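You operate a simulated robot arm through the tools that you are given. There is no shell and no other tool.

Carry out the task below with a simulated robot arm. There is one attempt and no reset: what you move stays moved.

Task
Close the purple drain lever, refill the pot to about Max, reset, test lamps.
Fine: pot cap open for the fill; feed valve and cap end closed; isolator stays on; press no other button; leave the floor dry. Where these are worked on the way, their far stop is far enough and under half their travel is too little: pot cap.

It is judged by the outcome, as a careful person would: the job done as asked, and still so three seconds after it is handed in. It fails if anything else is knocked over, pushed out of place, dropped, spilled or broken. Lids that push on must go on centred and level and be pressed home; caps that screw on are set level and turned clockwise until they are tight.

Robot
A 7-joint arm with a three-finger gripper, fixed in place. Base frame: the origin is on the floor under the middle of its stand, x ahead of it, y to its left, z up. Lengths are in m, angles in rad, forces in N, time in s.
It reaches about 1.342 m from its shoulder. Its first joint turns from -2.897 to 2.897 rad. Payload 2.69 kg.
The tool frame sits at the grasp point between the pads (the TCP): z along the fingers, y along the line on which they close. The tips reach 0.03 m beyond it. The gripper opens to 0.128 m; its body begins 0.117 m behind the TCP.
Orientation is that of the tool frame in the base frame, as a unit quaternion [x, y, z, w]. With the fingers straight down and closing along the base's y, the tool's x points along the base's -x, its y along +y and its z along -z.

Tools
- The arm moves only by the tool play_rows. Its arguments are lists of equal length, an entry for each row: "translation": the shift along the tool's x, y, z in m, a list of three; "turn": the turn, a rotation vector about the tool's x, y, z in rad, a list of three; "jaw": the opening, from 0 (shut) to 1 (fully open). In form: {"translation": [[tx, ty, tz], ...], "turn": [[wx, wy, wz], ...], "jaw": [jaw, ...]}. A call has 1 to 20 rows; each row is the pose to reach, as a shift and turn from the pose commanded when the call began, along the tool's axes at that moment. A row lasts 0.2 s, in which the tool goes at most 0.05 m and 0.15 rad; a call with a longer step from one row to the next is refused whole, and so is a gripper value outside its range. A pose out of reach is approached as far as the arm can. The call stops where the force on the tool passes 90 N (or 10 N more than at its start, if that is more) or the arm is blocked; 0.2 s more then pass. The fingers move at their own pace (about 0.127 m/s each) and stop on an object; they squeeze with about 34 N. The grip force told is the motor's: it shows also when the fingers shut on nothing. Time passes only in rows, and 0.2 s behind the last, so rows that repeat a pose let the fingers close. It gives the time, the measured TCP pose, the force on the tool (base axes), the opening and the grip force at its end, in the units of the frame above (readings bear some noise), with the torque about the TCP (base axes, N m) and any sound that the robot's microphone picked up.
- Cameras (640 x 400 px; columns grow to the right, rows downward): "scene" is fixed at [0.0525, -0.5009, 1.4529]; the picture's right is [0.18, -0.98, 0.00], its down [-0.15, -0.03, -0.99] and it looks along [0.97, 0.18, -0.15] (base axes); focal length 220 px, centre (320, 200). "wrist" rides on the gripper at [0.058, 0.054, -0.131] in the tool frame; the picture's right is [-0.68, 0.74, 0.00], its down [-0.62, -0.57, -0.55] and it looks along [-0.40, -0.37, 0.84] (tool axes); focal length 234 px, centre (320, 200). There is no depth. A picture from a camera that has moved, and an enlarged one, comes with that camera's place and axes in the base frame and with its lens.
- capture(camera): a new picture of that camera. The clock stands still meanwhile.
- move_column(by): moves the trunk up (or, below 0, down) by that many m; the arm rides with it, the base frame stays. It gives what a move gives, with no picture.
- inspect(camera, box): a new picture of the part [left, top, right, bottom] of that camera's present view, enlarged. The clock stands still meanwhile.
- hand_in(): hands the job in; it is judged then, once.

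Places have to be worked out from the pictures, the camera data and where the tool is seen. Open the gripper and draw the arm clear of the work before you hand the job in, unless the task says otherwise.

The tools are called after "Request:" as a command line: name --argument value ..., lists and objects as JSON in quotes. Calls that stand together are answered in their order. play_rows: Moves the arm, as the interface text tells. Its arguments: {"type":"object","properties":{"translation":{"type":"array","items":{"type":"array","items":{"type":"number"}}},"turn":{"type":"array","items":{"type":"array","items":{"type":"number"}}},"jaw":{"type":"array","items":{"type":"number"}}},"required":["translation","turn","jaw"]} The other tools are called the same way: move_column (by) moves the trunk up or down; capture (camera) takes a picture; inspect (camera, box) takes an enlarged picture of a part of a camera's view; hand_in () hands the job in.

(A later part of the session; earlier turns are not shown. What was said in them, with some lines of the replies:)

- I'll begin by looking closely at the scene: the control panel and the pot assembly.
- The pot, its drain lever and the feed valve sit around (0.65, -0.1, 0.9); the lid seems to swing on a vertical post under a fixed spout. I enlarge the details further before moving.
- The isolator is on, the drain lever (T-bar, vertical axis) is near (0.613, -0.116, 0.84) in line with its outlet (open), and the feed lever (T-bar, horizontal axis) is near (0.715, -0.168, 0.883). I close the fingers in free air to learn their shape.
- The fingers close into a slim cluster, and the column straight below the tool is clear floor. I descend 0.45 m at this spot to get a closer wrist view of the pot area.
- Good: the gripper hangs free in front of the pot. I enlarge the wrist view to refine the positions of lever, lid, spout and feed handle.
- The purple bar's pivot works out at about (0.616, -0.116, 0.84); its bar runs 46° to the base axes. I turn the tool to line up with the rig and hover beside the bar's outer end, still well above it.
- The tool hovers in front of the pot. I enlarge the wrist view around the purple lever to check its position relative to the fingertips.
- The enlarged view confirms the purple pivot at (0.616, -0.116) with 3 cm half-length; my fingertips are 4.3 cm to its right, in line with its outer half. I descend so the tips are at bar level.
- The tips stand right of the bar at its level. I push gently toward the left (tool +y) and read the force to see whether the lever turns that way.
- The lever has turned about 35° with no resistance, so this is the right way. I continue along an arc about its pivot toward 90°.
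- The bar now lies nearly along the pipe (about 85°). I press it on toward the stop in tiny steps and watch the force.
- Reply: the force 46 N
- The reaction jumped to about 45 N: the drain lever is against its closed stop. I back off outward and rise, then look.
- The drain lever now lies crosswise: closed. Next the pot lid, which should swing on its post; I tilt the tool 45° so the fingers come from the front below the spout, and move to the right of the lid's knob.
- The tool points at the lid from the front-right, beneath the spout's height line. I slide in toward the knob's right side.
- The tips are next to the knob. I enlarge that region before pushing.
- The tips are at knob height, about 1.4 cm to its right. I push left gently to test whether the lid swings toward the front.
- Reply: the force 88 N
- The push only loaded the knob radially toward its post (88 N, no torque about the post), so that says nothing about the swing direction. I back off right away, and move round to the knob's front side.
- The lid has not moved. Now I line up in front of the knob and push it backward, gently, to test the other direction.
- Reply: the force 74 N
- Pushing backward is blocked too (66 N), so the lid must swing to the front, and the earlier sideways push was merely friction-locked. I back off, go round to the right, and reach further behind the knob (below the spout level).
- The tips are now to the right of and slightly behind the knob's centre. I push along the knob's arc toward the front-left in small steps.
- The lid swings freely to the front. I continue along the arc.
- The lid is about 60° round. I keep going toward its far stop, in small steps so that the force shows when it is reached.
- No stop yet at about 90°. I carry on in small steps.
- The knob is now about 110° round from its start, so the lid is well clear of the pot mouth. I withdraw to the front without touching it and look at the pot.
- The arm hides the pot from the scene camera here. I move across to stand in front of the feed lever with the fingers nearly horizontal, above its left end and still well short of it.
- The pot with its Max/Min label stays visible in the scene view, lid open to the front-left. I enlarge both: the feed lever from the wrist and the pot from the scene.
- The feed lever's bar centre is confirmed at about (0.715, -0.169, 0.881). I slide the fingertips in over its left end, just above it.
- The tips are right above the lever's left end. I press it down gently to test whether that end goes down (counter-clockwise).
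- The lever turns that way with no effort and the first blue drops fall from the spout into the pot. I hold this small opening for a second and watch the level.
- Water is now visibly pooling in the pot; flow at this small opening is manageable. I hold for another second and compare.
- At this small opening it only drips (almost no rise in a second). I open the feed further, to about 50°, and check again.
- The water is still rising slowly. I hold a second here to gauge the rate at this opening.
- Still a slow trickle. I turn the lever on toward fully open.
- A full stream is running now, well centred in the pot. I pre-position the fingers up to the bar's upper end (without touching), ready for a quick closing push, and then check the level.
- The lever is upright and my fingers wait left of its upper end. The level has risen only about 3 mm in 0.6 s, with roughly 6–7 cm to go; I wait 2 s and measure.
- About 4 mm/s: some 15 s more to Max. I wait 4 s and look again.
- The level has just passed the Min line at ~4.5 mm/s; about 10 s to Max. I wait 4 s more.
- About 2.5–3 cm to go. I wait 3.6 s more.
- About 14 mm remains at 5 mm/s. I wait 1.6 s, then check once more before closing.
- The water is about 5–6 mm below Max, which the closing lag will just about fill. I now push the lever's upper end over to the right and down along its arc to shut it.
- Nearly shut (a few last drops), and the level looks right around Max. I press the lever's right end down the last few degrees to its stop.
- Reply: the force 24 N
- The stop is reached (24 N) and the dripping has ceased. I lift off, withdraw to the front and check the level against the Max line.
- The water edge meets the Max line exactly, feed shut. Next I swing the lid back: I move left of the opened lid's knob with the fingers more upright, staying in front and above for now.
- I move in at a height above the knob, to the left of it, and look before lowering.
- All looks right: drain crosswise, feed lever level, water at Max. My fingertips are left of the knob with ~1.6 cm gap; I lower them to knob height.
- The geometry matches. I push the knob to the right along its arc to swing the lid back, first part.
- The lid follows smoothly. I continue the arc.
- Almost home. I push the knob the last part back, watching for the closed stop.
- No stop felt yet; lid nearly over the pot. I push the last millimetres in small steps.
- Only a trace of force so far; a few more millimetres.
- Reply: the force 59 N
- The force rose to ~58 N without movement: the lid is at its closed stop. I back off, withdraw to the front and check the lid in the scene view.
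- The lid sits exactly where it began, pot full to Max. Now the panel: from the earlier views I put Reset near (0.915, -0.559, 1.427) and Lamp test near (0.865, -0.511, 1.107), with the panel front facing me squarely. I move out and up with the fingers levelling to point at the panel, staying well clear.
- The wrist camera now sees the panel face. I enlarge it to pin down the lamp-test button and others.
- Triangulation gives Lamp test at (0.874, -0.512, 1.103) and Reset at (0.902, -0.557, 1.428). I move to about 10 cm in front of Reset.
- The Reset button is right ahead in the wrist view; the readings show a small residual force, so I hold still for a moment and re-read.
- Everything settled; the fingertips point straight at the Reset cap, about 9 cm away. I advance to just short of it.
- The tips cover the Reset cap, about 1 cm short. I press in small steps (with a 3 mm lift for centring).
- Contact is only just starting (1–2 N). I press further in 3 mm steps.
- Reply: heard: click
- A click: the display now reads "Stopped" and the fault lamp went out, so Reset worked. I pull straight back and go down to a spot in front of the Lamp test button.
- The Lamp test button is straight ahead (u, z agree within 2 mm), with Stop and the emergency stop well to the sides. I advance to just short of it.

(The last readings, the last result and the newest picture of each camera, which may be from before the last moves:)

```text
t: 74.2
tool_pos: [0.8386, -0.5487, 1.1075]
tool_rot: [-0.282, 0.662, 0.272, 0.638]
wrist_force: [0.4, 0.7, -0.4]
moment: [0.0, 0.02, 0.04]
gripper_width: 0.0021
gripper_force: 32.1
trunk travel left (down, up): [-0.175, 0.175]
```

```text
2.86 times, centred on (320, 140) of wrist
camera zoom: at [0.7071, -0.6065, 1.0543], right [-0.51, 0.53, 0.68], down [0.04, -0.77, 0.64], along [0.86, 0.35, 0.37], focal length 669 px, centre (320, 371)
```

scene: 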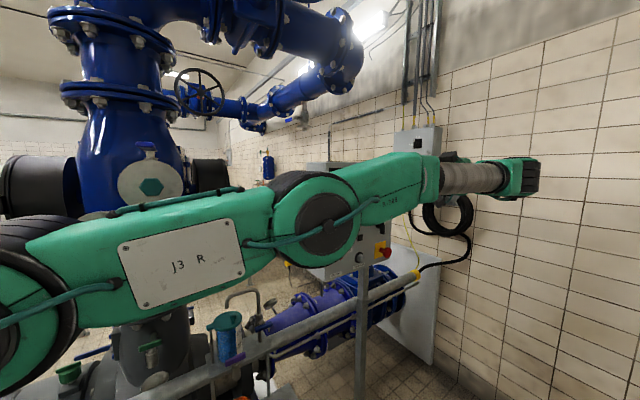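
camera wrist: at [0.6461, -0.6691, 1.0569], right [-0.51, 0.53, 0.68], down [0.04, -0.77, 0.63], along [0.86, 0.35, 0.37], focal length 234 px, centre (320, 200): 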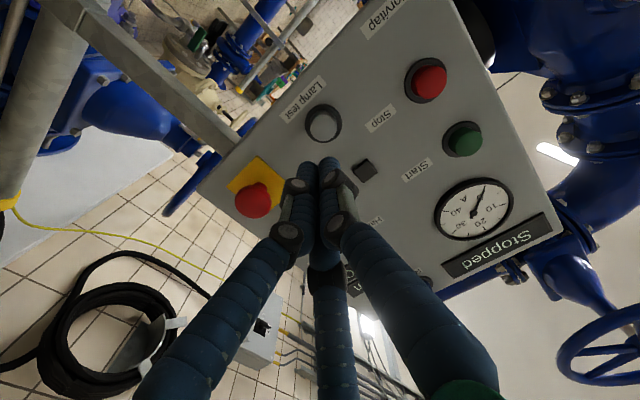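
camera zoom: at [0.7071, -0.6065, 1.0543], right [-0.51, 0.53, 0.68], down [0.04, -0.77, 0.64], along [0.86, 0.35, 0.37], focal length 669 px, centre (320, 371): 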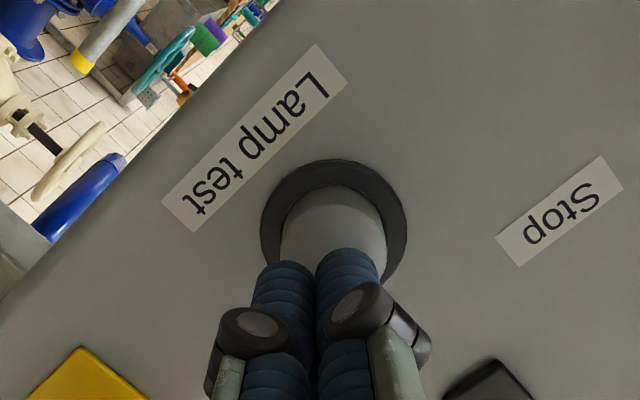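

Aligned on the Lamp test cap, about a centimetre short. I press in small steps, as for Reset.

Request:
play_rows --translation '[[0, 0.002, 0.008], [0, 0.002, 0.012], [0, 0.002, 0.016]]' --turn '[[0, 0, 0], [0, 0, 0], [0, 0, 0]]' --jaw '[0, 0, 0]'

```text
t: 75.0
tool_pos: [0.8492, -0.536, 1.1064]
tool_rot: [-0.281, 0.662, 0.272, 0.64]
wrist_force: [-0.6, -2.1, 0.5]
moment: [-0.01, 0.01, -0.01]
gripper_width: 0.002
gripper_force: 31.5
trunk travel left (down, up): [-0.175, 0.175]
```

Light contact (2 N). I press on in 2–3 mm steps until the click.

Request:
play_rows --translation '[[0, 0, 0.003], [0, 0, 0.006], [0, 0, 0.008]]' --turn '[[0, 0, 0], [0, 0, 0], [0, 0, 0]]' --jaw '[0, 0, 0]'

Request:
capture --camera "wrist"

Request:
capture --camera "scene"

```text
t: 75.8
tool_pos: [0.8534, -0.5303, 1.1054]
tool_rot: [-0.281, 0.662, 0.271, 0.64]
wrist_force: [-2.1, -3.5, -0.2]
moment: [0.01, -0.02, -0.01]
gripper_width: 0.0019
gripper_force: 31.6
trunk travel left (down, up): [-0.175, 0.175]
heard: click
```

```text
taken
camera wrist: at [0.7219, -0.5877, 1.0534], right [-0.51, 0.53, 0.68], down [0.04, -0.77, 0.63], along [0.86, 0.35, 0.37], focal length 234 px, centre (320, 200)
```

wrist: 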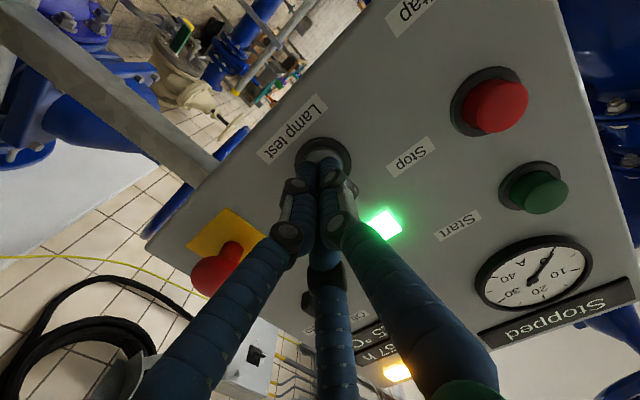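

```text
taken
```

scene: 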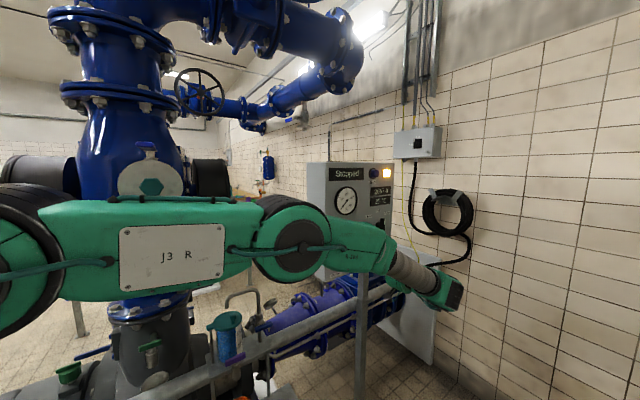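

Click: both lamps (green and yellow) light up, so the lamp test works. I hold it briefly, then pull straight back.

Request:
play_rows --translation '[[0, 0, 0], [0, 0, 0], [0, 0, -0.02], [0, 0, -0.06], [0, 0, -0.1], [0, 0, -0.14], [0, 0, -0.18]]' --turn '[[0, 0, 0], [0, 0, 0], [0, 0, 0], [0, 0, 0], [0, 0, 0], [0, 0, 0], [0, 0, 0]]' --jaw '[0, 0, 0, 0, 0, 0, 0]'

Request:
capture --camera "wrist"

```text
t: 77.4
tool_pos: [0.7284, -0.6591, 1.1124]
tool_rot: [-0.281, 0.662, 0.272, 0.639]
wrist_force: [0.2, 0.7, -0.7]
moment: [-0.01, 0.01, -0.01]
gripper_width: 0.0021
gripper_force: 31.0
trunk travel left (down, up): [-0.175, 0.175]
```

```text
taken
camera wrist: at [0.5967, -0.7167, 1.0594], right [-0.51, 0.53, 0.68], down [0.04, -0.77, 0.63], along [0.86, 0.35, 0.37], focal length 234 px, centre (320, 200)
```

wrist: 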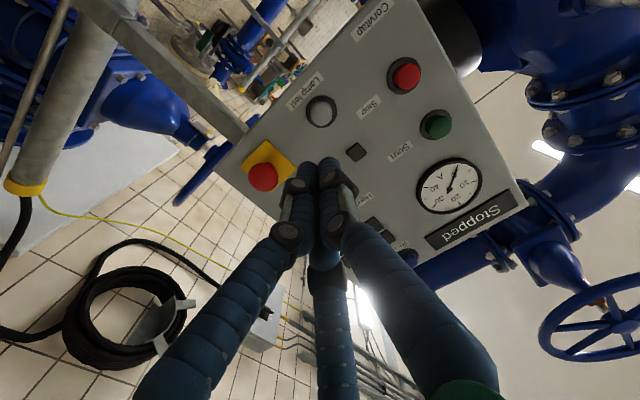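

Buttons have sprung back and the lamps are off again. I draw the arm well away from the panel and open the gripper in free space.

Request:
play_rows --translation '[[-0.026, 0.034, -0.012], [-0.052, 0.068, -0.022], [-0.078, 0.102, -0.032], [-0.104, 0.136, -0.042], [-0.13, 0.17, -0.052], [-0.156, 0.204, -0.062], [-0.182, 0.238, -0.072], [-0.208, 0.272, -0.082], [-0.2346, 0.3065, -0.092], [-0.2346, 0.3065, -0.092], [-0.2346, 0.3065, -0.092], [-0.2346, 0.3065, -0.092]]' --turn '[[0, 0, 0], [0, 0, 0], [0, 0, 0], [0, 0, 0], [0, 0, 0], [0, 0, 0], [0, 0, 0], [0, 0, 0], [0, 0, 0], [0, 0, 0], [0, 0, 0], [0, 0, 0]]' --jaw '[0, 0, 0, 0, 0, 0, 0, 0, 0.5, 1, 1, 1]'

Request:
capture --camera "scene"

Request:
inspect --camera "scene" --box '[190, 280, 310, 380]'

Request:
capture --camera "wrist"

```text
t: 80.0
tool_pos: [0.4523, -0.5078, 1.3506]
tool_rot: [-0.28, 0.662, 0.271, 0.64]
wrist_force: [-0.4, 1.0, 0.6]
moment: [-0.01, 0.0, 0.02]
gripper_width: 0.1277
gripper_force: 0.1
trunk travel left (down, up): [-0.175, 0.175]
```

```text
taken
```

scene: 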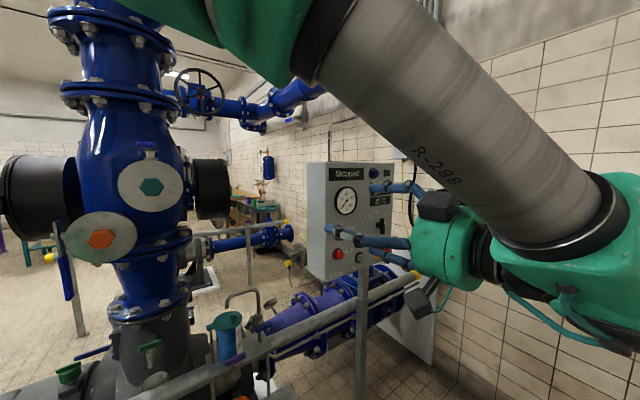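

```text
4.00 times, centred on (250, 330) of scene
camera zoom: at [0.0525, -0.5009, 1.4529], right [0.18, -0.98, 0.0], down [-0.15, -0.03, -0.99], along [0.97, 0.18, -0.15], focal length 881 px, centre (600, -320)
```

zoom: 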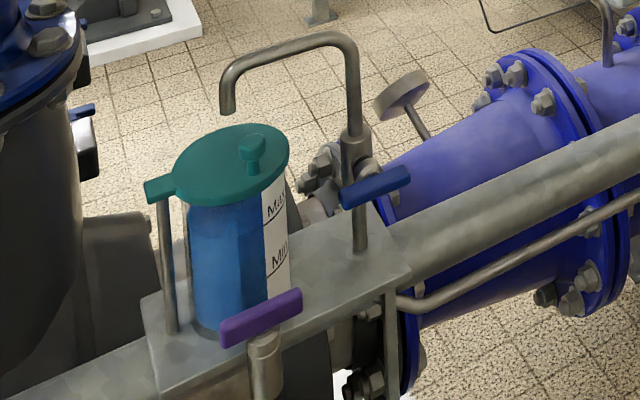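

```text
taken
camera wrist: at [0.319, -0.5656, 1.298], right [-0.51, 0.53, 0.68], down [0.04, -0.77, 0.64], along [0.86, 0.35, 0.37], focal length 234 px, centre (320, 200)
```

wrist: 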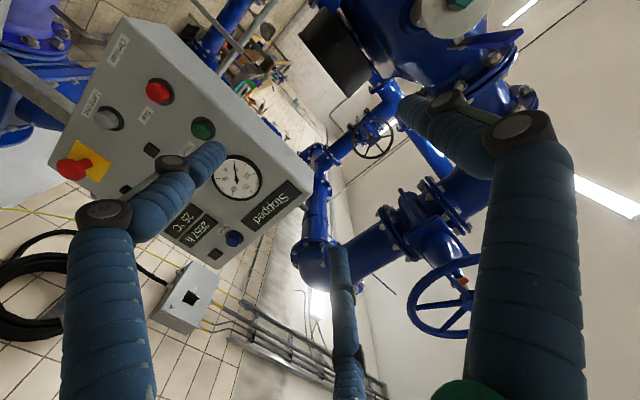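

Arm is clear and the gripper open. I compare the lever, lid and level with the starting view at the same enlargement before handing in.

Request:
inspect --camera "scene" --box '[195, 280, 285, 336]'

Request:
inspect --camera "scene" --box '[195, 330, 285, 386]'

Request:
inspect --camera "scene" --box '[290, 150, 450, 300]'

```text
7.11 times, centred on (240, 308) of scene
camera zoom: at [0.0525, -0.5009, 1.4529], right [0.18, -0.98, 0.0], down [-0.15, -0.03, -0.99], along [0.97, 0.18, -0.15], focal length 1566 px, centre (889, -568)
```

zoom: 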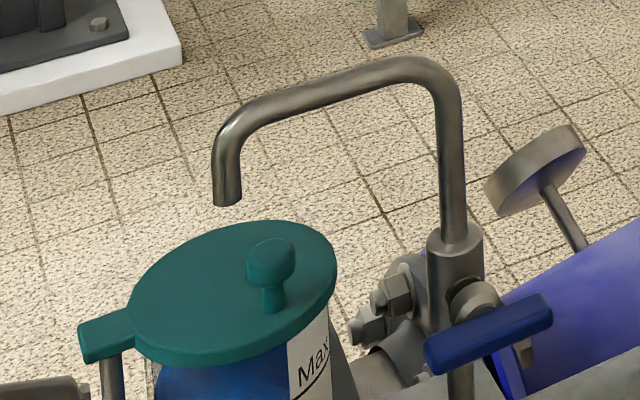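

```text
7.11 times, centred on (240, 358) of scene
camera zoom: at [0.0525, -0.5009, 1.4529], right [0.18, -0.98, 0.0], down [-0.15, -0.03, -0.99], along [0.97, 0.18, -0.15], focal length 1566 px, centre (889, -924)
```

zoom: 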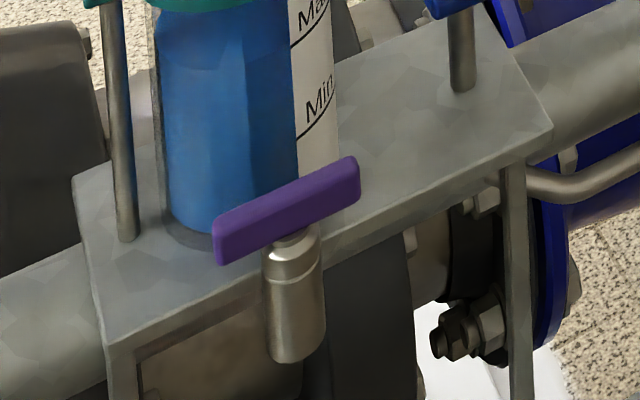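

```text
2.67 times, centred on (370, 225) of scene
camera zoom: at [0.0525, -0.5009, 1.4529], right [0.18, -0.98, 0.0], down [-0.15, -0.03, -0.99], along [0.97, 0.18, -0.15], focal length 587 px, centre (187, 133)
```

zoom: 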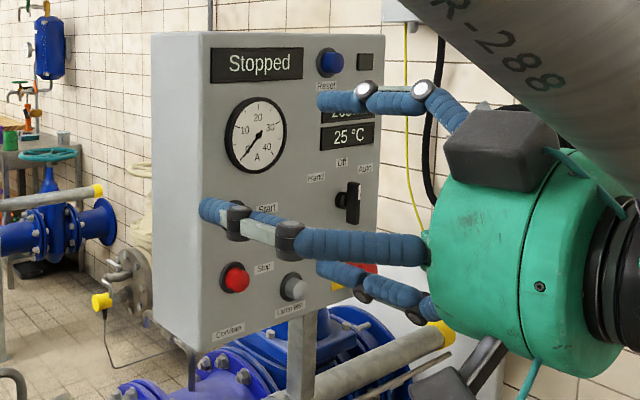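

Feed lever and lid match their starting (closed) views exactly, the drain lever is crosswise, water stands at Max, the display reads "Stopped", the floor is dry and the arm is clear with the gripper open. I hand the job in.

Request:
hand_in

```text
The job is handed in.
```

The job is done and handed in; the result of the judging wasn't shown to me.

- **Drain:** The purple drain lever is turned crosswise against its closed stop.
- **Fill:** I swung the pot cap about 110° open and filled the pot until the water met the Max line. I then shut the feed valve against its stop, and the dripping ceased.
- **Cap:** The pot cap is pushed back to its closed stop and sits where it started.
- **Reset:** Reset clicked, the display changed from "No water at seal" to "Stopped", and the fault lamp went out.
- **Lamp test:** Lamp test clicked and both lamps lit while it was held.

No other button was pressed and the isolator was not touched. I saw no spilled water, and the arm is clear of the work with the gripper open.

While finding which way the cap swings, I pushed its knob twice in directions it does not move, with forces up to about 88 N. I saw no damage or shift from that.
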